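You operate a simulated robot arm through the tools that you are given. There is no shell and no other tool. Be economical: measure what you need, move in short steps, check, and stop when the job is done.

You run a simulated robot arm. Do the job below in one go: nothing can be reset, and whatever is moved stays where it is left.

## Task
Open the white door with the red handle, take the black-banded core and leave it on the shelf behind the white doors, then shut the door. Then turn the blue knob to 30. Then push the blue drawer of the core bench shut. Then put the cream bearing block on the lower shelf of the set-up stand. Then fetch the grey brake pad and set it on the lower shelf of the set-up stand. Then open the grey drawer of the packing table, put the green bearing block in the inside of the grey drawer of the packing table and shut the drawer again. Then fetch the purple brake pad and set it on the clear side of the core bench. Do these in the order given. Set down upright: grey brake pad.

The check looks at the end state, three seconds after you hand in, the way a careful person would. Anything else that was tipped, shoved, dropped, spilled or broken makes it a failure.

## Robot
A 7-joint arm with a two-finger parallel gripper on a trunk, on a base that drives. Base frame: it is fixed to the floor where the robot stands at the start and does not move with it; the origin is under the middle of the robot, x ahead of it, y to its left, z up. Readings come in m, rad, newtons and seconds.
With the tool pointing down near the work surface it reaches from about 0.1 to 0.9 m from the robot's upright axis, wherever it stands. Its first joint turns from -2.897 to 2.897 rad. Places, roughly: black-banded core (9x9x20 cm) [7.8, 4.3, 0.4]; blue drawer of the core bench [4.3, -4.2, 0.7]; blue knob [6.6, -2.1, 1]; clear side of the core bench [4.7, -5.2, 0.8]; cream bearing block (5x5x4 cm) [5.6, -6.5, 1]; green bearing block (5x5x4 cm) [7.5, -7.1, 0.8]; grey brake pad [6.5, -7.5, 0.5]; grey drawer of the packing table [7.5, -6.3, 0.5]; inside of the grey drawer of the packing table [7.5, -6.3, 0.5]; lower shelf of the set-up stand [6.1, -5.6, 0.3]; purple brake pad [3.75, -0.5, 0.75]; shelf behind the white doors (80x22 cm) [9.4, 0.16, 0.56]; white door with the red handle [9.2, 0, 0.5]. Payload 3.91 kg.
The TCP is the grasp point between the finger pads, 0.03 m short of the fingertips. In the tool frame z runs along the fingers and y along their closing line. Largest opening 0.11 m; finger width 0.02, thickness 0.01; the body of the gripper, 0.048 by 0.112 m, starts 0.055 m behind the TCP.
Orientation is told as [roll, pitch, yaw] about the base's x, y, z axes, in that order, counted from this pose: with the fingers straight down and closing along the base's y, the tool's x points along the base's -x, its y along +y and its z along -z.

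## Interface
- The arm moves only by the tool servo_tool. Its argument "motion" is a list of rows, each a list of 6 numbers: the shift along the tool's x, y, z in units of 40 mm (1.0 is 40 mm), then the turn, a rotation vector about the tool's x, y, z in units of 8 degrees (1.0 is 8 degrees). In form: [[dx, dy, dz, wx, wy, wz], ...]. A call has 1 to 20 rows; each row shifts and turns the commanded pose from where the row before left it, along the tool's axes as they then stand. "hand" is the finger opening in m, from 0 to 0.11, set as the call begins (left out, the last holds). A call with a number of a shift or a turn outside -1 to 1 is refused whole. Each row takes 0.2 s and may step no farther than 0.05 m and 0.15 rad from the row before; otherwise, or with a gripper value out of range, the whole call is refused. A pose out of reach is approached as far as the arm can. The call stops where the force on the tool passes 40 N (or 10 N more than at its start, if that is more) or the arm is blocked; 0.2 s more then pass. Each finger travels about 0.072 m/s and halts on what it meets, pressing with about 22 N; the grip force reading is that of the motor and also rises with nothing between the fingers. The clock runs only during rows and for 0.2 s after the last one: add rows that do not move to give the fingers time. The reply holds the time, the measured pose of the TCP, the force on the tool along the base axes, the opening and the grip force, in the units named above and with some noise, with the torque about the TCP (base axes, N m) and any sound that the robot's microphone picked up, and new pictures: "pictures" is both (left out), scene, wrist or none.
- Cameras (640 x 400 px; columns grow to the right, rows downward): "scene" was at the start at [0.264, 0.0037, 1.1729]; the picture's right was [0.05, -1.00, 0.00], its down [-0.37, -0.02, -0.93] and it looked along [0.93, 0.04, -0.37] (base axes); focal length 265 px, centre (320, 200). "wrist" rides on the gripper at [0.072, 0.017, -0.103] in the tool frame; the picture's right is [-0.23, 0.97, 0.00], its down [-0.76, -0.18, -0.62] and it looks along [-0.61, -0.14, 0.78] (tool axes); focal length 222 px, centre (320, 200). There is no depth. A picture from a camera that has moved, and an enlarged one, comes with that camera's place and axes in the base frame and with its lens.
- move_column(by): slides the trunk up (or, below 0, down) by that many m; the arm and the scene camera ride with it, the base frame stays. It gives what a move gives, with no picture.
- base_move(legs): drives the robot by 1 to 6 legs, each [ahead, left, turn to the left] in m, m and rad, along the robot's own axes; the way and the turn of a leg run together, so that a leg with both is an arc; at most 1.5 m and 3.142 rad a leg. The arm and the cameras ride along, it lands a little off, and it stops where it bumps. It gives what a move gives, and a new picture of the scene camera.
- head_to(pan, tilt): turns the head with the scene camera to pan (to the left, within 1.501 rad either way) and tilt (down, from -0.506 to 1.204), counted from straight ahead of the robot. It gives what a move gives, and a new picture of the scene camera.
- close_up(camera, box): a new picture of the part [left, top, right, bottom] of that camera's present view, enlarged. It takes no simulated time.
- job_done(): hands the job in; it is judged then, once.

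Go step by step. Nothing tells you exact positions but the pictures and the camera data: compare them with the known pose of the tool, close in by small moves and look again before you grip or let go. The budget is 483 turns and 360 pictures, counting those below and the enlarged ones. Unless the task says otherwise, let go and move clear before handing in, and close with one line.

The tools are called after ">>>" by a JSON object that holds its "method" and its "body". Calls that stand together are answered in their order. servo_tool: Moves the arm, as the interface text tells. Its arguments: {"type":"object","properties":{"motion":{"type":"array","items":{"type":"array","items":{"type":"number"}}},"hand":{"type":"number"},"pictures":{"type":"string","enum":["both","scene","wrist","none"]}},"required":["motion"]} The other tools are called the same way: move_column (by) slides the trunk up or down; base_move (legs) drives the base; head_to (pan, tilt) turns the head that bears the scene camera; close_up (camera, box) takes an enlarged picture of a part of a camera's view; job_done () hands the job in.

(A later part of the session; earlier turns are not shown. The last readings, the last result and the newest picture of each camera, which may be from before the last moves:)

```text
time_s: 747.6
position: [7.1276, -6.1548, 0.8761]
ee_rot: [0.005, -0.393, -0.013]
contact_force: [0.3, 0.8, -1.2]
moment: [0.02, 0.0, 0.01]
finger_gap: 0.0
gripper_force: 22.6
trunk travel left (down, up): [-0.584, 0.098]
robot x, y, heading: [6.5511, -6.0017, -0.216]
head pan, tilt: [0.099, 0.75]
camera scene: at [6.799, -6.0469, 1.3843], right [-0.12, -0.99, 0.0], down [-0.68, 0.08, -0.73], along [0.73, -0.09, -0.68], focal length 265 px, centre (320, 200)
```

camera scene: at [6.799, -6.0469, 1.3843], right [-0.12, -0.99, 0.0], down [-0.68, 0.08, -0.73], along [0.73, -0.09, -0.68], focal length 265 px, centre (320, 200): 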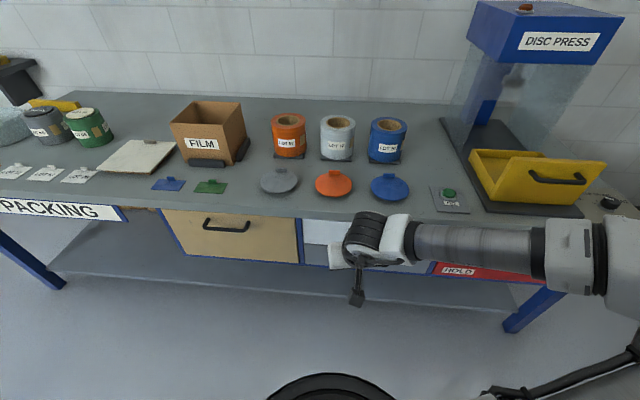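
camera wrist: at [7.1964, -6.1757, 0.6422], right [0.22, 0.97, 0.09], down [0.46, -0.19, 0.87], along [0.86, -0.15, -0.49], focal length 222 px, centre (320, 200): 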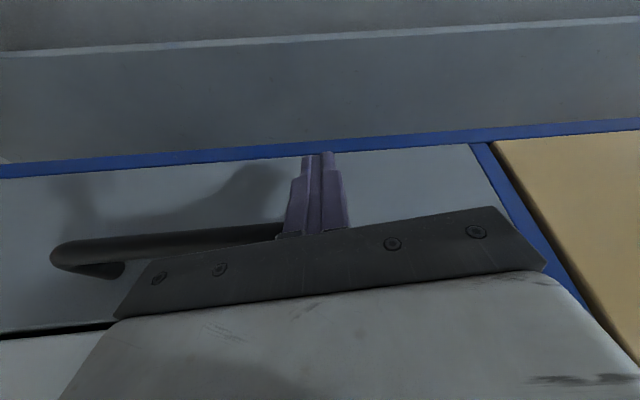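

The grey drawer is shut flush. Before the last task I'll turn north and check the stand's shelf.

>>> {"method": "base_move", "body": {"legs": [[0.22, 0, 0], [0, 0, 1.79], [0.5, 0, 0]]}}

>>> {"method": "head_to", "body": {"pan": 1.3, "tilt": 0.7}}

```text
time_s: 756.2
position: [6.7728, -4.9598, 0.8739]
ee_rot: [0.005, -0.392, 1.794]
contact_force: [0.2, 0.6, -0.9]
moment: [0.01, -0.02, 0.04]
finger_gap: 0.0
gripper_force: 22.0
trunk travel left (down, up): [-0.584, 0.098]
robot x, y, heading: [6.7583, -5.5578, 1.591]
head pan, tilt: [0.099, 0.75]
camera scene: at [6.7465, -5.3071, 1.3842], right [0.99, 0.12, 0.0], down [0.08, -0.68, -0.73], along [-0.09, 0.73, -0.68], focal length 265 px, centre (320, 200)
```

scene: 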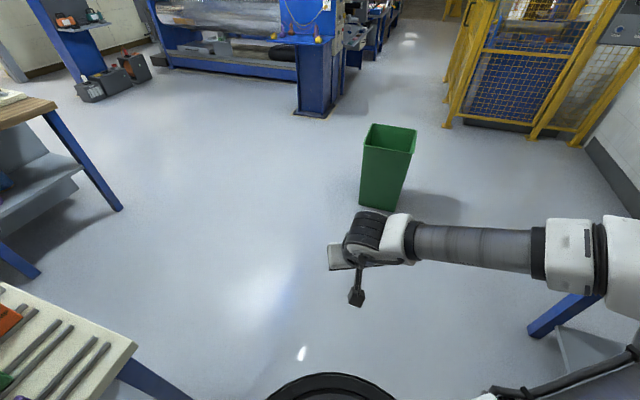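

```text
time_s: 757.6
position: [6.7722, -4.9605, 0.8756]
ee_rot: [0.004, -0.392, 1.794]
contact_force: [-0.3, 0.7, -0.4]
moment: [0.0, 0.02, -0.01]
finger_gap: 0.0002
gripper_force: 22.5
trunk travel left (down, up): [-0.584, 0.098]
robot x, y, heading: [6.7586, -5.5608, 1.593]
head pan, tilt: [1.3, 0.7]
camera scene: at [6.674, -5.3686, 1.3885], right [0.25, 0.97, 0.0], down [0.62, -0.16, -0.76], along [-0.74, 0.19, -0.64], focal length 265 px, centre (320, 200)
```

scene: 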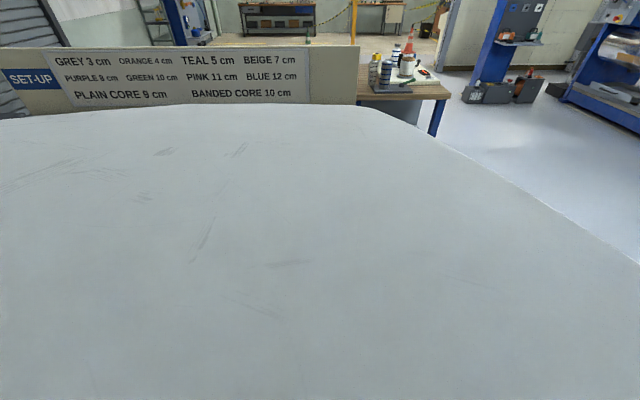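

>>> {"method": "base_move", "body": {"legs": [[0.95, 0, 0], [0, 0, 1.57]]}}

>>> {"method": "head_to", "body": {"pan": 0.8, "tilt": 0.7}}

```text
time_s: 766.5
position: [6.1483, -4.5824, 0.8752]
ee_rot: [0.004, -0.391, -2.929]
contact_force: [-0.2, -1.0, -0.6]
moment: [0.02, 0.0, 0.02]
finger_gap: 0.0
gripper_force: 21.8
trunk travel left (down, up): [-0.584, 0.098]
robot x, y, heading: [6.7436, -4.6026, -3.13]
head pan, tilt: [1.3, 0.7]
camera scene: at [6.5553, -4.6874, 1.3885], right [-0.97, 0.26, 0.0], down [0.17, 0.62, -0.76], along [-0.2, -0.74, -0.64], focal length 265 px, centre (320, 200)
```

scene: 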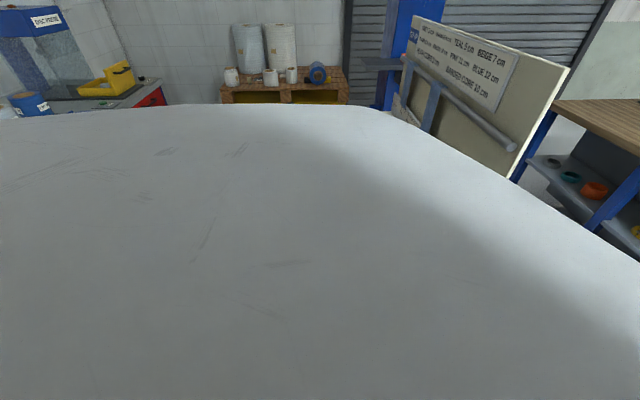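

```text
time_s: 767.5
position: [6.1477, -4.5823, 0.8743]
ee_rot: [0.006, -0.395, -2.929]
contact_force: [0.4, -0.5, 0.6]
moment: [0.0, 0.03, 0.02]
finger_gap: 0.0
gripper_force: 22.5
trunk travel left (down, up): [-0.584, 0.098]
robot x, y, heading: [6.7439, -4.6035, -3.129]
head pan, tilt: [0.799, 0.7]
camera scene: at [6.5187, -4.6667, 1.3885], right [-0.72, 0.69, 0.0], down [0.44, 0.47, -0.76], along [-0.53, -0.55, -0.64], focal length 265 px, centre (320, 200)
```

scene: 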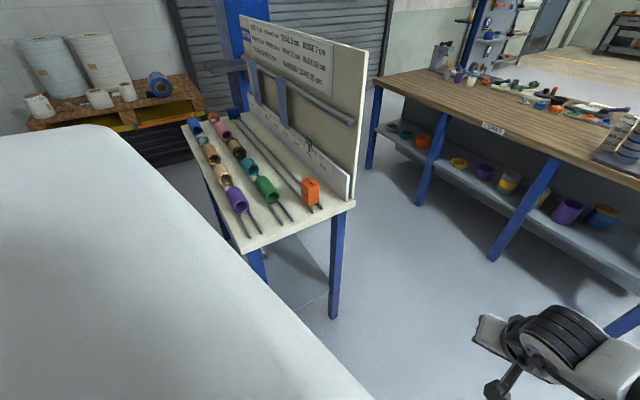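

The stand is undisturbed. Now fetch the purple pad: drive west along y≈-3.2, then up to the unwinder.

>>> {"method": "base_move", "body": {"legs": [[0.75, 0, 0], [0, -1.4, 0], [1.45, 0, 0], [1.45, 0, 0]]}}

>>> {"method": "head_to", "body": {"pan": -0.9, "tilt": 0.35}}

```text
time_s: 795.8
position: [2.5466, -2.988, 0.8751]
ee_rot: [0.005, -0.393, -3.005]
contact_force: [0.7, -0.2, -0.5]
moment: [-0.02, 0.01, 0.03]
finger_gap: 0.0001
gripper_force: 21.4
trunk travel left (down, up): [-0.584, 0.098]
robot x, y, heading: [3.1392, -3.0535, 3.071]
head pan, tilt: [0.799, 0.7]
camera scene: at [2.9099, -3.1007, 1.3885], right [-0.67, 0.75, 0.0], down [0.48, 0.43, -0.76], along [-0.57, -0.51, -0.64], focal length 265 px, centre (320, 200)
```

scene: 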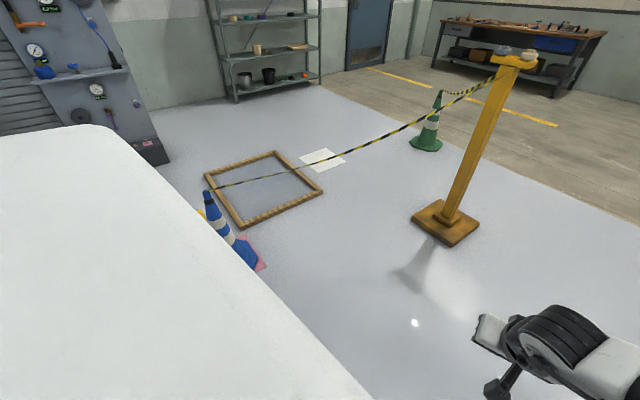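

```text
time_s: 797.5
position: [2.5457, -2.9876, 0.8748]
ee_rot: [0.005, -0.393, -3.003]
contact_force: [0.3, 0.2, 0.9]
moment: [0.0, -0.02, 0.0]
finger_gap: 0.0001
gripper_force: 22.1
trunk travel left (down, up): [-0.584, 0.098]
robot x, y, heading: [3.1444, -3.0556, 3.072]
head pan, tilt: [-0.901, 0.351]
camera scene: at [2.9208, -2.9673, 1.4199], right [0.82, 0.57, 0.0], down [0.19, -0.28, -0.94], along [-0.53, 0.77, -0.34], focal length 265 px, centre (320, 200)
```

scene: 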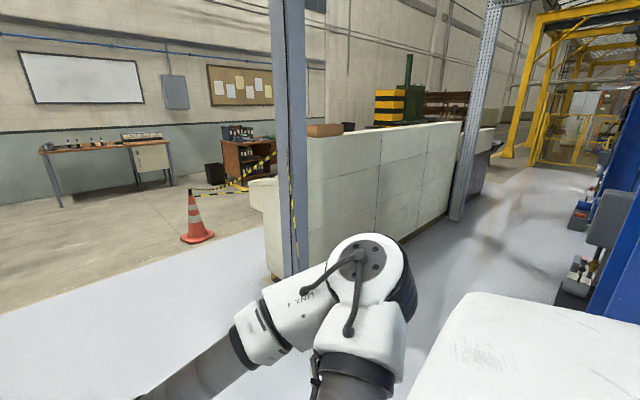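

Turn right to face north along the aisle behind the console.

>>> {"method": "base_move", "body": {"legs": [[0, 0, -1.5], [0.5, 0, 0]]}}

>>> {"method": "head_to", "body": {"pan": -0.5, "tilt": 0.4}}

```text
time_s: 803.2
position: [3.1749, -2.1858, 0.8729]
ee_rot: [0.01, -0.374, 1.753]
contact_force: [0.1, -0.2, -0.1]
moment: [0.05, -0.02, 0.02]
finger_gap: 0.0001
gripper_force: 21.7
trunk travel left (down, up): [-0.584, 0.098]
robot x, y, heading: [3.1449, -2.7764, 1.569]
head pan, tilt: [-0.901, 0.351]
stopped in leg 2: the force on the tool passed its limit at 155 N (the readings are from after the stop); the commanded pose is now the measured one
camera scene: at [3.2203, -2.5489, 1.4197], right [0.61, -0.79, 0.0], down [-0.27, -0.21, -0.94], along [0.74, 0.58, -0.34], focal length 265 px, centre (320, 200)
```

scene: 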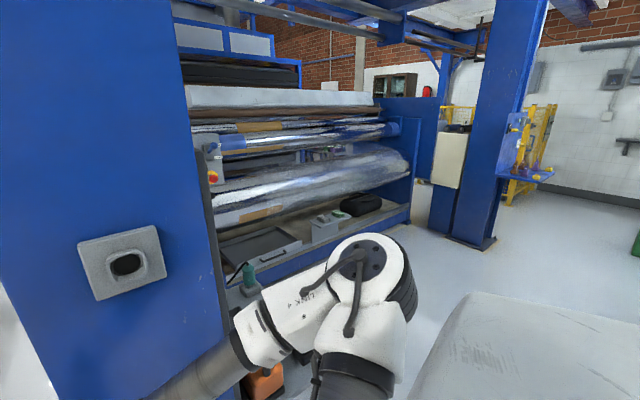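

```text
time_s: 804.1
position: [3.1748, -2.1847, 0.8733]
ee_rot: [0.008, -0.372, 1.754]
contact_force: [-1.7, -1.8, -0.7]
moment: [0.07, 0.02, -0.1]
finger_gap: 0.0
gripper_force: 21.9
trunk travel left (down, up): [-0.584, 0.098]
robot x, y, heading: [3.1418, -2.7779, 1.562]
head pan, tilt: [-0.499, 0.4]
camera scene: at [3.1918, -2.5253, 1.4154], right [0.87, -0.49, 0.0], down [-0.19, -0.34, -0.92], along [0.45, 0.8, -0.39], focal length 265 px, centre (320, 200)
```

scene: 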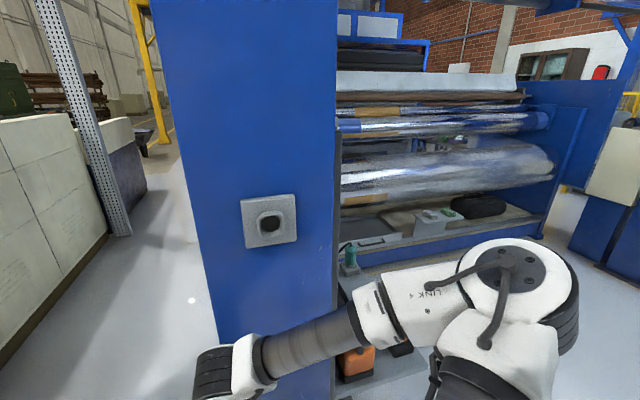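

I clipped the blue pillar (fixed) with the fingers. I'll back up, strafe left to x≈2.66 and go up the aisle.

>>> {"method": "base_move", "body": {"legs": [[-0.25, 0, 0], [0, 0.48, 0], [1.2, 0, 0]]}}

>>> {"method": "head_to", "body": {"pan": -0.7, "tilt": 0.5}}

```text
time_s: 815.5
position: [2.7024, -1.2325, 0.8734]
ee_rot: [0.01, -0.372, 1.755]
contact_force: [0.3, 0.1, 0.6]
moment: [-0.02, 0.02, -0.01]
finger_gap: 0.0001
gripper_force: 21.5
trunk travel left (down, up): [-0.584, 0.098]
robot x, y, heading: [2.6734, -1.8274, 1.554]
head pan, tilt: [-0.499, 0.4]
camera scene: at [2.7186, -1.5722, 1.4153], right [0.87, -0.49, 0.0], down [-0.19, -0.34, -0.92], along [0.45, 0.8, -0.39], focal length 265 px, centre (320, 200)
```

scene: 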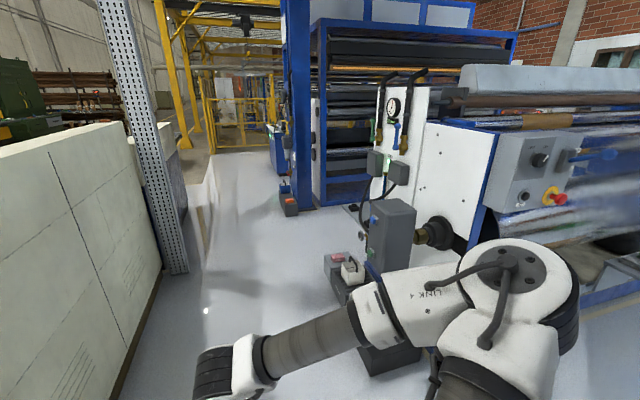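

```text
time_s: 816.2
position: [2.7014, -1.2324, 0.8739]
ee_rot: [0.008, -0.372, 1.753]
contact_force: [-0.1, 0.1, 0.1]
moment: [-0.03, 0.01, 0.0]
finger_gap: 0.0
gripper_force: 21.9
trunk travel left (down, up): [-0.584, 0.098]
robot x, y, heading: [2.6662, -1.8182, 1.556]
head pan, tilt: [-0.7, 0.499]
camera scene: at [2.7327, -1.5843, 1.4063], right [0.76, -0.65, 0.0], down [-0.31, -0.36, -0.88], along [0.57, 0.67, -0.48], focal length 265 px, centre (320, 200)
```

scene: 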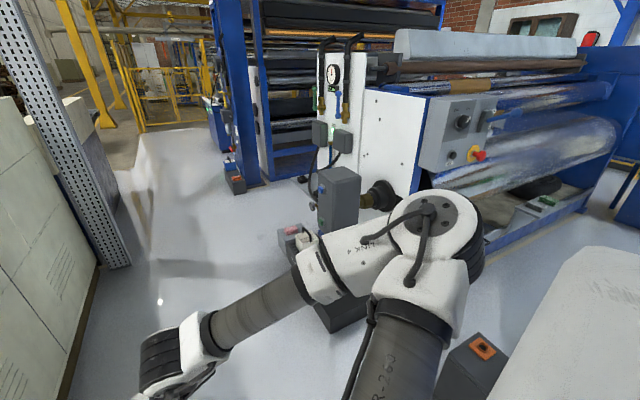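

>>> {"method": "close_up", "body": {"camera": "scene", "box": [260, 110, 420, 260]}}

```text
2.67 times, centred on (340, 185) of scene
camera zoom: at [2.7327, -1.5843, 1.4063], right [0.76, -0.65, 0.0], down [-0.31, -0.36, -0.88], along [0.57, 0.67, -0.48], focal length 708 px, centre (267, 240)
```

zoom: 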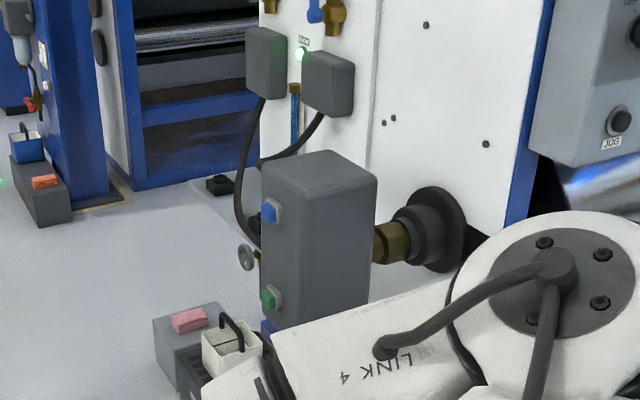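

No purple pad visible yet. Move further up the aisle and look from there.

>>> {"method": "base_move", "body": {"legs": [[0.75, 0, 0]]}}

>>> {"method": "head_to", "body": {"pan": -1.2, "tilt": 0.5}}

```text
time_s: 820.3
position: [2.6907, -0.4865, 0.8723]
ee_rot: [0.009, -0.373, 1.772]
contact_force: [0.5, 0.2, -0.3]
moment: [-0.02, -0.05, -0.03]
finger_gap: 0.0
gripper_force: 21.6
trunk travel left (down, up): [-0.584, 0.098]
robot x, y, heading: [2.6723, -1.08, 1.582]
head pan, tilt: [-0.7, 0.499]
camera scene: at [2.7291, -0.8378, 1.4062], right [0.77, -0.64, 0.0], down [-0.31, -0.37, -0.88], along [0.56, 0.68, -0.48], focal length 265 px, centre (320, 200)
```

scene: 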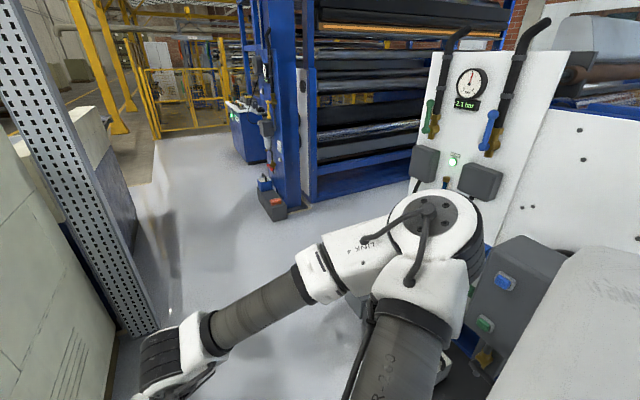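

```text
time_s: 821.2
position: [2.6916, -0.4865, 0.873]
ee_rot: [0.009, -0.373, 1.771]
contact_force: [-0.1, -0.8, 0.0]
moment: [-0.04, 0.01, 0.01]
finger_gap: 0.0
gripper_force: 21.8
trunk travel left (down, up): [-0.584, 0.098]
robot x, y, heading: [2.6735, -1.0757, 1.579]
head pan, tilt: [-1.201, 0.499]
camera scene: at [2.7556, -0.8746, 1.4063], right [0.37, -0.93, 0.0], down [-0.44, -0.18, -0.88], along [0.82, 0.32, -0.48], focal length 265 px, centre (320, 200)
```

scene: 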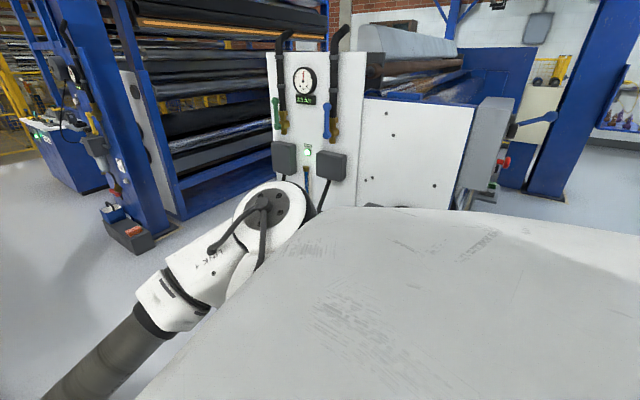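

Turn to face the machine (east).

>>> {"method": "base_move", "body": {"legs": [[0, -0.12, 0], [0, 0, -1.3]]}}

>>> {"method": "head_to", "body": {"pan": 0.2, "tilt": 0.5}}

```text
time_s: 826.1
position: [3.3706, -0.9442, 0.8733]
ee_rot: [0.01, -0.373, 0.461]
contact_force: [-0.2, -0.9, 0.0]
moment: [-0.02, 0.0, -0.02]
finger_gap: 0.0001
gripper_force: 22.0
trunk travel left (down, up): [-0.584, 0.098]
robot x, y, heading: [2.7948, -1.0789, 0.269]
head pan, tilt: [-1.201, 0.499]
camera scene: at [3.013, -1.1054, 1.4063], right [-0.8, -0.6, 0.0], down [-0.28, 0.38, -0.88], along [0.52, -0.71, -0.48], focal length 265 px, centre (320, 200)
```

scene: 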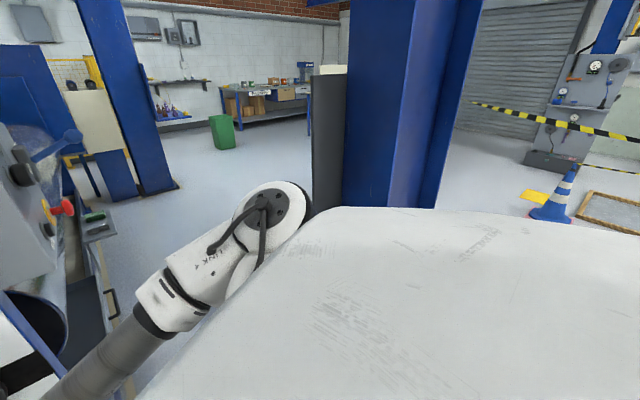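

```text
time_s: 827.7
position: [3.3702, -0.9446, 0.8733]
ee_rot: [0.008, -0.371, 0.461]
contact_force: [-1.0, -0.5, 0.4]
moment: [-0.01, -0.01, 0.0]
finger_gap: 0.0002
gripper_force: 22.4
trunk travel left (down, up): [-0.584, 0.098]
robot x, y, heading: [2.7928, -1.0752, 0.264]
head pan, tilt: [0.201, 0.499]
camera scene: at [3.04, -0.9912, 1.4063], right [0.45, -0.89, 0.0], down [-0.43, -0.22, -0.88], along [0.78, 0.4, -0.48], focal length 265 px, centre (320, 200)
```

scene: 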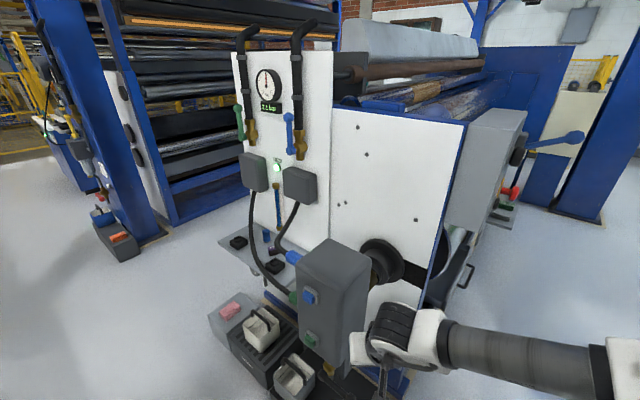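

>>> {"method": "close_up", "body": {"camera": "scene", "box": [210, 210, 330, 310]}}

```text
4.00 times, centred on (270, 260) of scene
camera zoom: at [3.04, -0.9912, 1.4063], right [0.45, -0.89, 0.0], down [-0.43, -0.22, -0.88], along [0.78, 0.4, -0.48], focal length 1062 px, centre (520, -40)
```

zoom: 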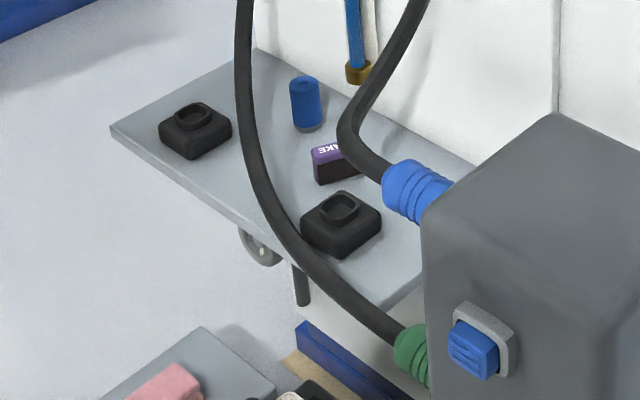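

Found the purple BRAKE pad on a ledge near (3.69, -0.455, ~0.72), behind hoses. I'll get a better viewpoint further north.

>>> {"method": "base_move", "body": {"legs": [[0, 0, -0.26], [0, 0.7, 0]]}}

>>> {"method": "head_to", "body": {"pan": -0.2, "tilt": 0.6}}

```text
time_s: 834.5
position: [3.383, -0.3977, 0.8725]
ee_rot: [0.01, -0.375, 0.193]
contact_force: [0.1, 0.9, 0.3]
moment: [0.02, 0.03, -0.01]
finger_gap: 0.0
gripper_force: 22.0
trunk travel left (down, up): [-0.584, 0.098]
robot x, y, heading: [2.7891, -0.3702, 0.003]
head pan, tilt: [0.201, 0.499]
camera scene: at [3.0522, -0.3542, 1.4063], right [0.2, -0.98, 0.0], down [-0.47, -0.1, -0.88], along [0.86, 0.18, -0.48], focal length 265 px, centre (320, 200)
```

scene: 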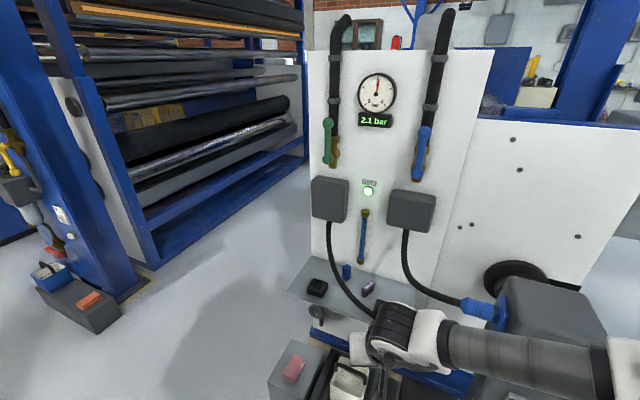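

```text
time_s: 835.4
position: [3.3824, -0.3968, 0.8728]
ee_rot: [0.009, -0.373, 0.193]
contact_force: [-0.3, -0.6, 0.4]
moment: [-0.01, 0.01, -0.02]
finger_gap: 0.0001
gripper_force: 22.4
trunk travel left (down, up): [-0.584, 0.098]
robot x, y, heading: [2.7873, -0.3747, 0.003]
head pan, tilt: [-0.201, 0.6]
camera scene: at [3.0497, -0.39, 1.3972], right [-0.2, -0.98, 0.0], down [-0.55, 0.11, -0.83], along [0.81, -0.16, -0.56], focal length 265 px, centre (320, 200)
```

scene: 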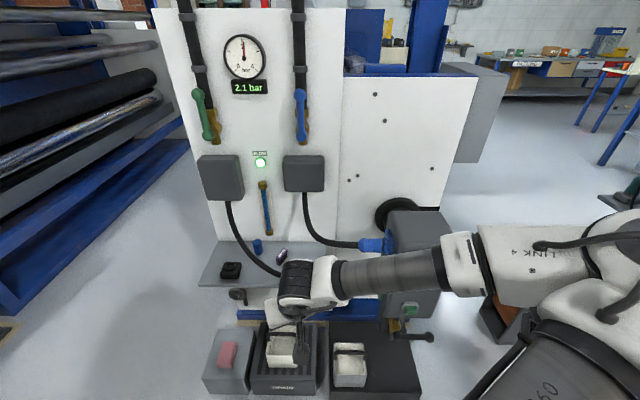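

>>> {"method": "close_up", "body": {"camera": "scene", "box": [190, 180, 370, 310]}}

```text
3.08 times, centred on (280, 245) of scene
camera zoom: at [3.0497, -0.39, 1.3972], right [-0.2, -0.98, 0.0], down [-0.55, 0.11, -0.83], along [0.81, -0.16, -0.56], focal length 817 px, centre (443, 62)
```

zoom: 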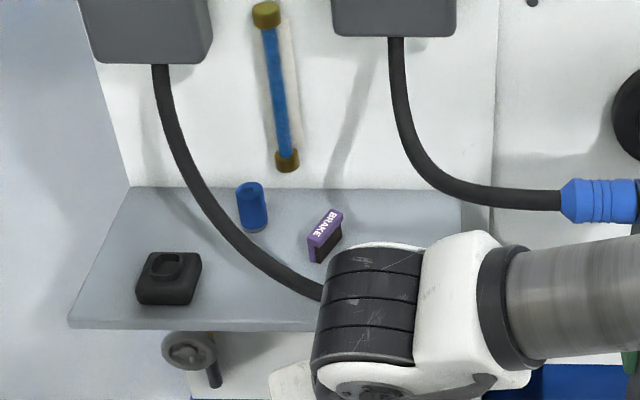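

The pad lies between two hoses, turned about −34°; a vertical grasp across its thickness should fit. I'll point the tool straight down and yaw it to match.

>>> {"method": "servo_tool", "body": {"motion": [[0, 0, 0, 0, 0.9, 0], [0, 0, 0, 0, 0.9, 0], [0, 0, -0.8, 0, 0.87, 0], [0, 0, -0.8, 0, 0, 0.95], [0, 0, 0, 0, 0, 0.95], [0, 0, 0, 0, 0, 0.95], [0, 0, 0, 0, 0, 0.95], [0, 0, 0, 0, 0, 0.95], [0, 0, 0, 0, 0, 0.85], [0, 0, 0, 0, 0, 0]], "hand": 0.06, "pictures": "none"}}

>>> {"method": "base_move", "body": {"legs": [[0.22, 0, 0]]}}

>>> {"method": "servo_tool", "body": {"motion": [[0, 0, 0, 0, 0, 0]], "pictures": "wrist"}}

```text
time_s: 837.5
position: [3.378, -0.3991, 0.937]
ee_rot: [0.007, 0.003, -0.586]
contact_force: [-1.0, 0.4, 0.7]
moment: [-0.01, -0.03, -0.02]
finger_gap: 0.0601
gripper_force: 0.0
trunk travel left (down, up): [-0.584, 0.098]
robot x, y, heading: [2.7937, -0.3719, -0.003]
head pan, tilt: [-0.201, 0.6]
```

```text
time_s: 839.2
position: [3.6001, -0.3972, 0.9356]
ee_rot: [0.006, 0.005, -0.587]
contact_force: [-0.1, 0.7, -0.1]
moment: [0.01, 0.01, 0.01]
finger_gap: 0.0601
gripper_force: 0.0
trunk travel left (down, up): [-0.584, 0.098]
robot x, y, heading: [3.0125, -0.3732, -0.003]
head pan, tilt: [-0.201, 0.6]
camera scene: at [3.2714, -0.3895, 1.397], right [-0.2, -0.98, 0.0], down [-0.55, 0.11, -0.82], along [0.81, -0.16, -0.57], focal length 265 px, centre (320, 200)
```

scene: 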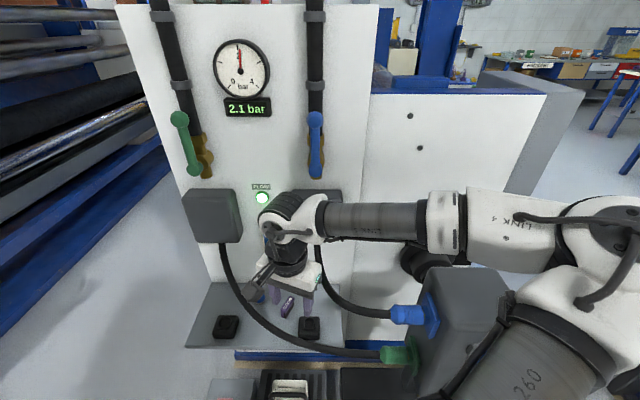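

```text
time_s: 839.6
position: [3.5998, -0.3976, 0.937]
ee_rot: [0.007, 0.004, -0.585]
contact_force: [0.9, -0.3, -0.4]
moment: [-0.01, 0.0, 0.03]
finger_gap: 0.0601
gripper_force: 0.0
trunk travel left (down, up): [-0.584, 0.098]
robot x, y, heading: [3.0151, -0.374, 0.002]
head pan, tilt: [-0.201, 0.6]
camera wrist: at [3.5495, -0.3446, 1.0401], right [0.73, 0.69, 0.0], down [0.54, -0.57, 0.62], along [0.43, -0.45, -0.79], focal length 222 px, centre (320, 200)
```

wrist: 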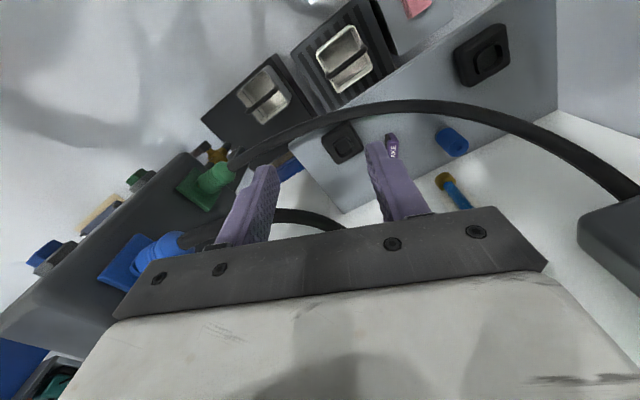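

Pad top centre ≈ (3.765, -0.385, 0.677). Move above it at the present height and look.

>>> {"method": "servo_tool", "body": {"motion": [[-0.8, 0.6, 0, 0, 0, 0], [-0.8, 0.6, 0, 0, 0, 0], [-0.8, 0.65, 0, 0, 0, 0], [-0.87, 0.68, 0, 0, 0, 0], [0, 0, 0, 0, 0, 0]]}}

```text
time_s: 840.8
position: [3.7662, -0.3836, 0.9377]
ee_rot: [0.007, 0.006, -0.583]
contact_force: [0.2, 0.2, -1.5]
moment: [0.01, -0.01, 0.0]
finger_gap: 0.0601
gripper_force: 0.0
trunk travel left (down, up): [-0.584, 0.098]
robot x, y, heading: [3.0143, -0.3715, 0.003]
head pan, tilt: [-0.201, 0.6]
camera scene: at [3.2703, -0.3896, 1.3972], right [-0.2, -0.98, 0.0], down [-0.55, 0.11, -0.83], along [0.81, -0.16, -0.56], focal length 265 px, centre (320, 200)
camera wrist: at [3.7151, -0.3303, 1.0409], right [0.73, 0.69, 0.01], down [0.54, -0.57, 0.62], along [0.43, -0.45, -0.79], focal length 222 px, centre (320, 200)
```

scene: 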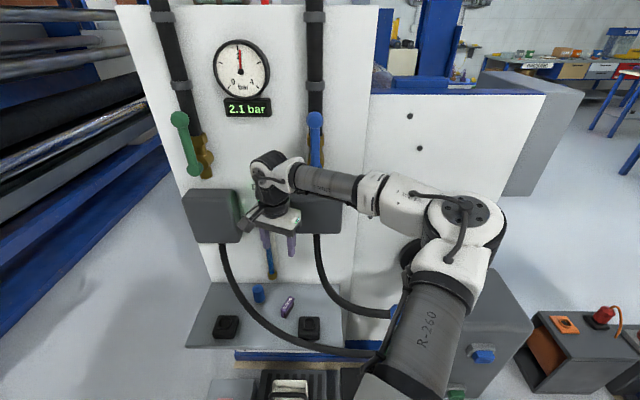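
wrist: 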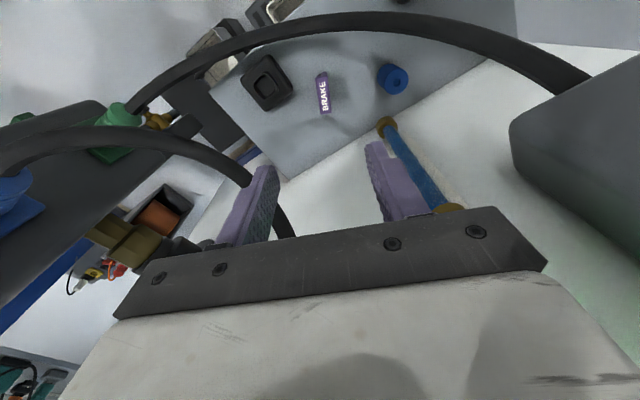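

Lined up: pad's long axis matches the tool. Descend carefully to z≈0.74 and check.

>>> {"method": "servo_tool", "body": {"motion": [[-0.25, 0.07, 0.8, 0, 0, 0], [0, 0, 0.8, 0, 0, 0], [0, 0, 0.8, 0, 0, 0], [0, 0, 0.8, 0, 0, 0], [0, 0, 0.8, 0, 0, 0], [0, 0, 0.8, 0, 0, 0], [0, 0, 0, 0, 0, 0]]}}

```text
time_s: 842.4
position: [3.7743, -0.3871, 0.7444]
ee_rot: [0.006, 0.003, -0.585]
contact_force: [0.0, 0.3, 0.9]
moment: [-0.01, -0.03, -0.01]
finger_gap: 0.06
gripper_force: 0.1
trunk travel left (down, up): [-0.584, 0.098]
robot x, y, heading: [3.0097, -0.3686, -0.001]
head pan, tilt: [-0.201, 0.6]
camera scene: at [3.2705, -0.3895, 1.3972], right [-0.2, -0.98, 0.0], down [-0.55, 0.11, -0.83], along [0.81, -0.16, -0.56], focal length 265 px, centre (320, 200)
camera wrist: at [3.7249, -0.3336, 0.8478], right [0.73, 0.69, 0.01], down [0.54, -0.57, 0.62], along [0.43, -0.45, -0.79], focal length 222 px, centre (320, 200)
```

scene: 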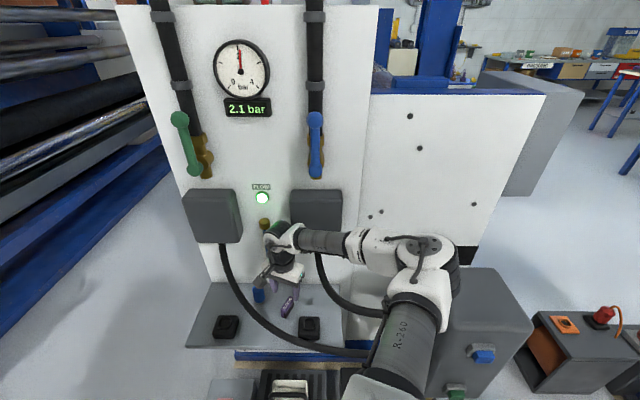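
wrist: 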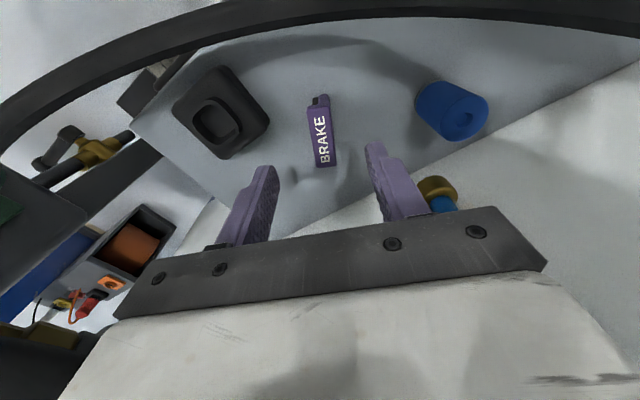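

Perfectly centred. Descend the last 7 cm.

>>> {"method": "servo_tool", "body": {"motion": [[0, 0, 0.6, 0, 0, 0], [0, 0, 0.6, 0, 0, 0], [0, 0, 0.5, 0, 0, 0], [0, 0, 0, 0, 0, 0]], "pictures": "wrist"}}

```text
time_s: 843.4
position: [3.7741, -0.3867, 0.6773]
ee_rot: [0.007, 0.005, -0.584]
contact_force: [0.0, -0.5, 0.1]
moment: [-0.03, -0.03, 0.02]
finger_gap: 0.06
gripper_force: 0.1
trunk travel left (down, up): [-0.584, 0.098]
robot x, y, heading: [3.0121, -0.3721, -0.0]
head pan, tilt: [-0.201, 0.6]
camera wrist: at [3.7237, -0.3337, 0.78], right [0.73, 0.69, 0.01], down [0.54, -0.57, 0.62], along [0.43, -0.45, -0.79], focal length 222 px, centre (320, 200)
```

wrist: 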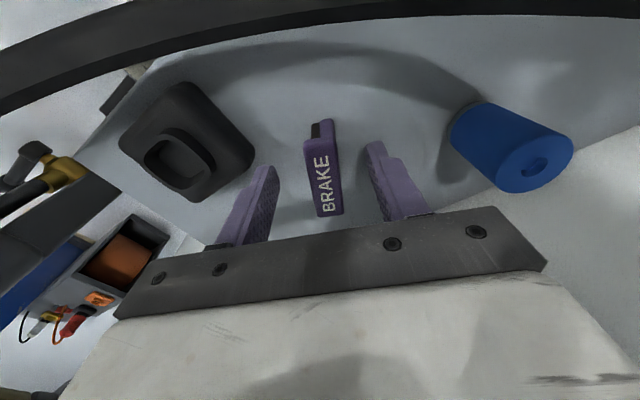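

Pad between the fingers; close.

>>> {"method": "servo_tool", "body": {"motion": [[0, 0, 0.12, 0, 0, 0], [0, 0, 0, 0, 0, 0], [0, 0, 0, 0, 0, 0], [0, 0, 0, 0, 0, 0], [0, 0, 0, 0, 0, 0]], "hand": 0.0, "pictures": "wrist"}}

```text
time_s: 844.6
position: [3.7734, -0.3877, 0.671]
ee_rot: [0.007, 0.006, -0.584]
contact_force: [-0.2, -0.9, 1.4]
moment: [-0.01, 0.03, -0.01]
finger_gap: 0.0197
gripper_force: 21.7
trunk travel left (down, up): [-0.584, 0.098]
robot x, y, heading: [3.0108, -0.3711, 0.0]
head pan, tilt: [-0.201, 0.6]
camera wrist: at [3.7237, -0.3336, 0.7751], right [0.73, 0.69, 0.01], down [0.54, -0.57, 0.62], along [0.43, -0.45, -0.79], focal length 222 px, centre (320, 200)
```

wrist: 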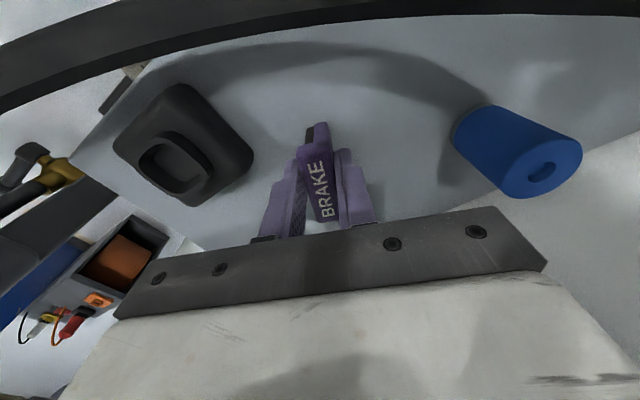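

Gripped at 2.0 cm. Lift straight up the same way.

>>> {"method": "servo_tool", "body": {"motion": [[0, 0, -0.6, 0, 0, 0], [0, 0, -0.8, 0, 0, 0], [0, 0, -0.8, 0, 0, 0], [0, 0, -0.8, 0, 0, 0], [0, 0, -0.8, 0, 0, 0], [0, 0, -0.8, 0, 0, 0], [0, 0, -0.8, 0, 0, 0], [0, 0, -0.8, 0, 0, 0], [0, 0, 0, 0, 0, 0]]}}

```text
time_s: 846.6
position: [3.7736, -0.3885, 0.9227]
ee_rot: [0.007, 0.003, -0.583]
contact_force: [0.0, -0.2, -1.8]
moment: [-0.03, 0.01, -0.03]
finger_gap: 0.0195
gripper_force: 22.4
trunk travel left (down, up): [-0.584, 0.098]
robot x, y, heading: [3.0146, -0.3695, 0.002]
head pan, tilt: [-0.201, 0.6]
camera scene: at [3.2709, -0.3896, 1.3971], right [-0.2, -0.98, 0.0], down [-0.55, 0.11, -0.82], along [0.81, -0.16, -0.57], focal length 265 px, centre (320, 200)
camera wrist: at [3.724, -0.3355, 1.0254], right [0.73, 0.69, 0.01], down [0.54, -0.57, 0.62], along [0.43, -0.45, -0.79], focal length 222 px, centre (320, 200)
```

scene: 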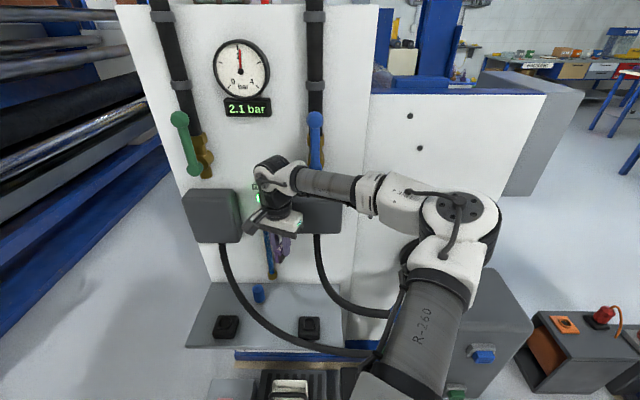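
wrist: 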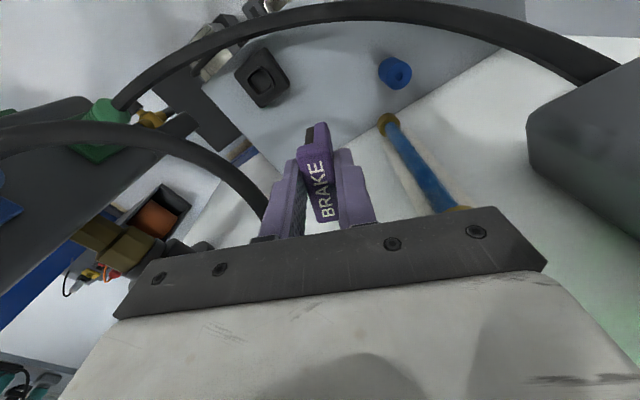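

Held firmly. Back out, retract the arm, and drive back down the aisle (in reverse, facing north).

>>> {"method": "base_move", "body": {"legs": [[-0.22, 0, 0]]}}

>>> {"method": "servo_tool", "body": {"motion": [[0.8, -0.53, 0, 0, 0, 0], [0.8, -0.53, 0, 0, 0, 0], [0.8, -0.53, 0, 0, 0, 0], [0.8, -0.53, 0, 0, 0, 0], [0, 0, 0, 0, 0, 0]], "pictures": "none"}}

>>> {"method": "base_move", "body": {"legs": [[0, 0, 1.57], [0, 0.12, 0], [-1.35, 0, 0], [-1.3, 0, 0]]}}

```text
time_s: 848.3
position: [3.5551, -0.3864, 0.9215]
ee_rot: [0.008, 0.005, -0.58]
contact_force: [0.7, -0.1, -1.1]
moment: [-0.04, 0.0, -0.02]
finger_gap: 0.0199
gripper_force: 21.8
trunk travel left (down, up): [-0.584, 0.098]
robot x, y, heading: [2.7934, -0.3739, 0.004]
head pan, tilt: [-0.201, 0.6]
camera scene: at [3.0506, -0.3893, 1.3973], right [-0.19, -0.98, 0.0], down [-0.55, 0.11, -0.83], along [0.81, -0.16, -0.56], focal length 265 px, centre (320, 200)
```

scene: 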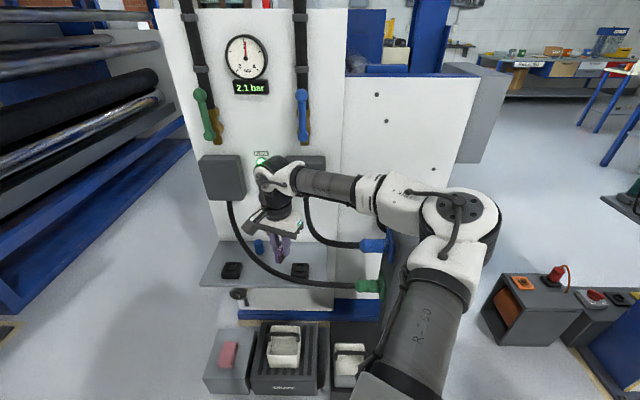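

```text
time_s: 849.5
position: [3.3998, -0.3852, 0.9201]
ee_rot: [0.008, 0.005, -0.58]
contact_force: [-0.5, 0.5, -2.3]
moment: [-0.03, 0.03, -0.05]
finger_gap: 0.0198
gripper_force: 21.8
trunk travel left (down, up): [-0.584, 0.098]
robot x, y, heading: [2.7937, -0.3704, 0.003]
head pan, tilt: [-0.201, 0.6]
```

```text
time_s: 867.6
position: [2.6829, -2.435, 0.9187]
ee_rot: [0.007, 0.006, 0.971]
contact_force: [0.0, -0.1, -2.0]
moment: [-0.03, -0.02, -0.01]
finger_gap: 0.0198
gripper_force: 21.7
trunk travel left (down, up): [-0.584, 0.098]
robot x, y, heading: [2.6564, -3.0381, 1.555]
head pan, tilt: [-0.201, 0.6]
camera scene: at [2.6791, -2.7834, 1.3972], right [0.98, -0.21, 0.0], down [-0.12, -0.55, -0.83], along [0.18, 0.81, -0.56], focal length 265 px, centre (320, 200)
```

scene: 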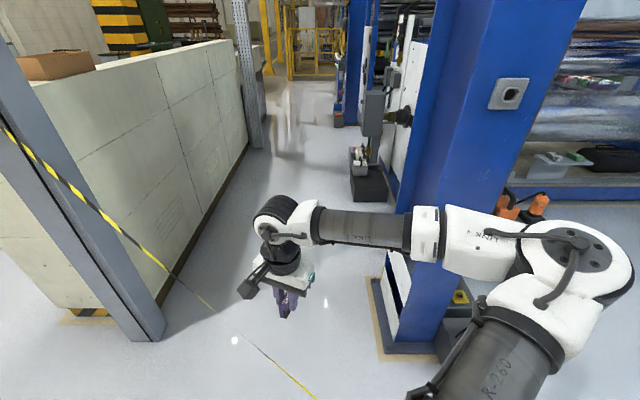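

Now east along y≈-3.05, then down the corridor between bench and stand, and face the bench.

>>> {"method": "base_move", "body": {"legs": [[0, 0, -1.555], [1.45, 0, 0], [1.45, 0, 0], [0.28, 0, 0], [0, 0, -1.77]]}}

>>> {"method": "base_move", "body": {"legs": [[1.4, 0, 0], [0.4, 0, 0]]}}

>>> {"method": "head_to", "body": {"pan": -0.9, "tilt": 0.5}}

```text
time_s: 891.6
position: [5.6758, -3.6822, 0.9189]
ee_rot: [0.008, 0.006, -2.418]
contact_force: [-0.8, 0.4, -2.6]
moment: [0.01, -0.02, -0.02]
finger_gap: 0.0194
gripper_force: 21.8
trunk travel left (down, up): [-0.584, 0.098]
robot x, y, heading: [5.8482, -3.0992, -1.836]
head pan, tilt: [-0.201, 0.6]
camera scene: at [5.7664, -3.3445, 1.3971], right [-0.9, 0.45, 0.0], down [0.25, 0.51, -0.83], along [-0.37, -0.74, -0.57], focal length 265 px, centre (320, 200)
```

scene: 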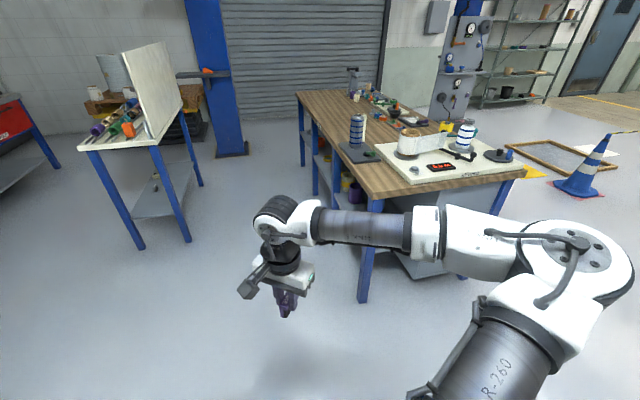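

```text
time_s: 900.7
position: [5.2238, -5.4229, 0.9197]
ee_rot: [0.007, 0.005, -2.41]
contact_force: [0.6, -0.5, -2.0]
moment: [0.04, -0.02, 0.02]
finger_gap: 0.0196
gripper_force: 21.8
trunk travel left (down, up): [-0.584, 0.098]
robot x, y, heading: [5.3905, -4.8409, -1.827]
head pan, tilt: [-0.201, 0.6]
camera scene: at [5.3119, -5.0859, 1.397], right [-0.9, 0.44, 0.0], down [0.25, 0.51, -0.82], along [-0.36, -0.74, -0.57], focal length 265 px, centre (320, 200)
```

scene: 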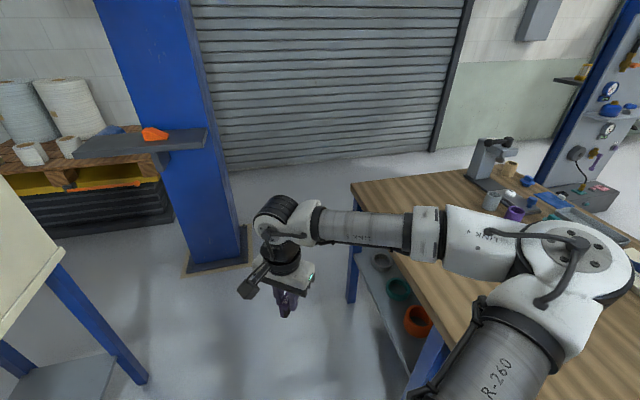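

```text
time_s: 901.8
position: [5.2243, -5.4232, 0.9193]
ee_rot: [0.005, 0.007, -2.407]
contact_force: [-0.1, -0.4, -1.4]
moment: [0.03, 0.02, 0.0]
finger_gap: 0.0195
gripper_force: 22.5
trunk travel left (down, up): [-0.584, 0.098]
robot x, y, heading: [5.3918, -4.8429, -1.819]
head pan, tilt: [-0.901, 0.499]
camera scene: at [5.2676, -5.0429, 1.4062], right [-0.41, 0.91, 0.0], down [0.44, 0.2, -0.88], along [-0.8, -0.36, -0.48], focal length 265 px, centre (320, 200)
```

scene: 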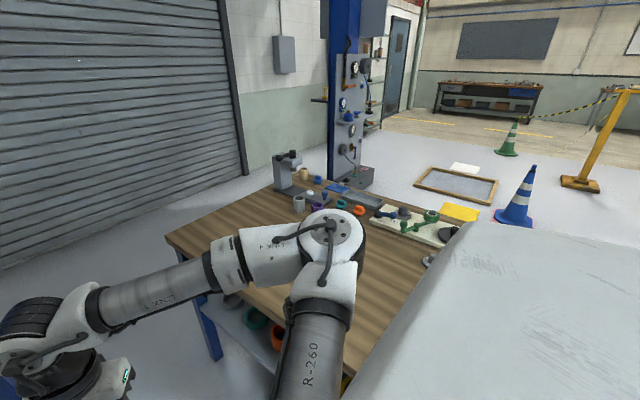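

The bench's east half is clear. Raise a bit, move 20 cm further and turn to face the bench.

>>> {"method": "move_column", "body": {"by": 0.09}}

>>> {"method": "base_move", "body": {"legs": [[0.2, 0.1, 0], [0, 0, -1.5]]}}

>>> {"method": "head_to", "body": {"pan": 0.3, "tilt": 0.7}}

```text
time_s: 903.0
position: [5.2238, -5.4226, 1.0103]
ee_rot: [0.008, 0.004, -2.409]
contact_force: [-0.1, 0.4, -1.4]
moment: [-0.02, -0.01, 0.01]
finger_gap: 0.0196
gripper_force: 21.8
trunk travel left (down, up): [-0.674, 0.008]
robot x, y, heading: [5.3886, -4.8391, -1.82]
head pan, tilt: [-0.901, 0.499]
```

```text
time_s: 908.5
position: [4.8476, -4.9259, 1.0099]
ee_rot: [0.007, 0.006, 2.362]
contact_force: [0.6, 0.4, -1.2]
moment: [-0.02, -0.01, -0.01]
finger_gap: 0.0196
gripper_force: 22.0
trunk travel left (down, up): [-0.674, 0.008]
robot x, y, heading: [5.4445, -5.0597, 2.949]
head pan, tilt: [-0.901, 0.499]
camera scene: at [5.2309, -4.9469, 1.4962], right [0.89, 0.46, 0.0], down [0.22, -0.43, -0.88], along [-0.4, 0.78, -0.48], focal length 265 px, centre (320, 200)
```

scene: 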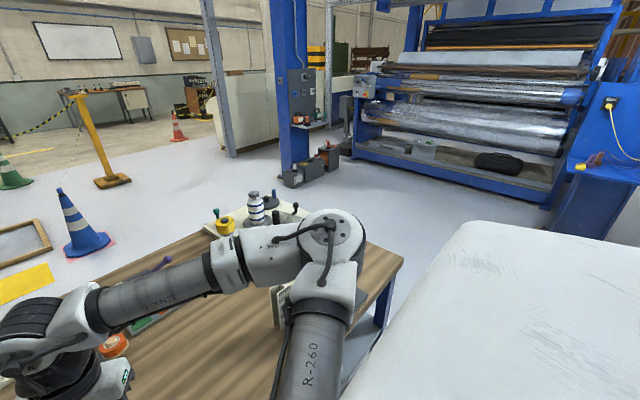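

```text
time_s: 909.9
position: [4.8475, -4.9272, 1.0089]
ee_rot: [0.007, 0.004, 2.363]
contact_force: [0.4, -0.2, -2.0]
moment: [-0.03, -0.01, -0.01]
finger_gap: 0.0197
gripper_force: 22.1
trunk travel left (down, up): [-0.674, 0.008]
robot x, y, heading: [5.4397, -5.0578, 2.947]
head pan, tilt: [0.3, 0.7]
camera scene: at [5.1882, -5.0368, 1.4785], right [-0.11, 0.99, 0.0], down [0.64, 0.07, -0.76], along [-0.76, -0.08, -0.64], focal length 265 px, centre (320, 200)
```

scene: 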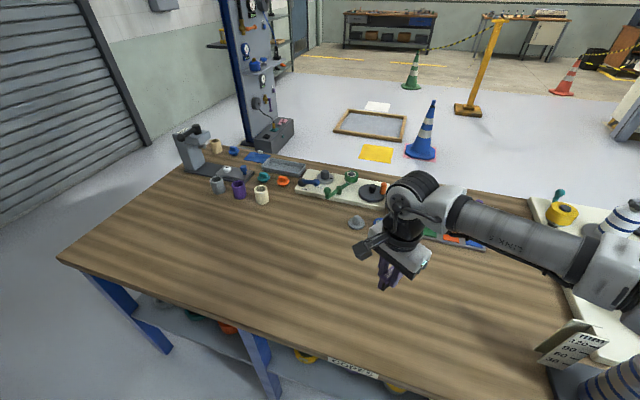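

The clear half of the bench is right in front. Strafe left 27 cm, then extend the arm to about (4.72, -5.2).

>>> {"method": "base_move", "body": {"legs": [[0, 0.27, 0]]}}

>>> {"method": "servo_tool", "body": {"motion": [[0, 0, 0, 0, 0, 0]], "pictures": "wrist"}}

```text
time_s: 912.6
position: [4.7947, -5.1906, 1.0105]
ee_rot: [0.006, 0.005, 2.359]
contact_force: [-0.4, -0.3, -0.9]
moment: [-0.02, -0.02, -0.01]
finger_gap: 0.0196
gripper_force: 21.9
trunk travel left (down, up): [-0.674, 0.008]
robot x, y, heading: [5.3859, -5.3262, 2.948]
head pan, tilt: [0.3, 0.7]
camera scene: at [5.1358, -5.3022, 1.4785], right [-0.1, 0.99, 0.0], down [0.64, 0.07, -0.76], along [-0.76, -0.08, -0.64], focal length 265 px, centre (320, 200)
```

scene: 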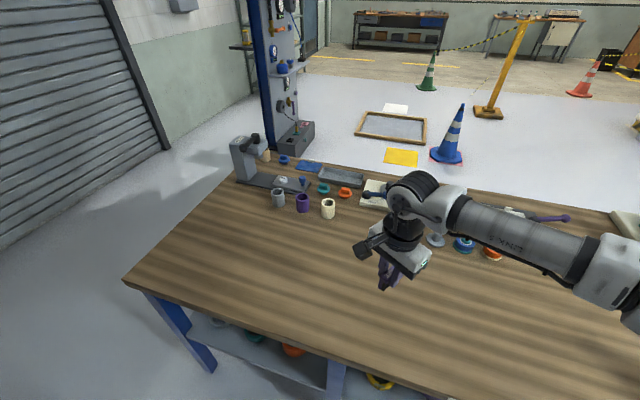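

```text
time_s: 913.0
position: [4.7953, -5.1904, 1.0088]
ee_rot: [0.006, 0.005, 2.359]
contact_force: [-0.5, -0.6, -1.6]
moment: [0.02, -0.01, 0.01]
finger_gap: 0.0197
gripper_force: 21.8
trunk travel left (down, up): [-0.674, 0.008]
robot x, y, heading: [5.384, -5.3249, 2.947]
head pan, tilt: [0.3, 0.7]
camera wrist: at [4.8358, -5.253, 1.1132], right [-0.85, -0.53, 0.01], down [-0.41, 0.67, 0.62], along [-0.33, 0.52, -0.79], focal length 222 px, centre (320, 200)
```

wrist: 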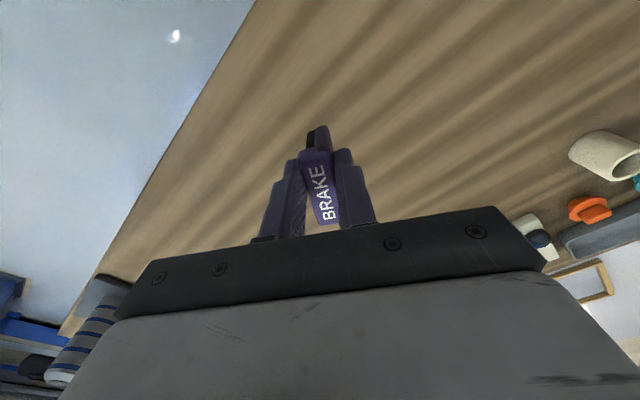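

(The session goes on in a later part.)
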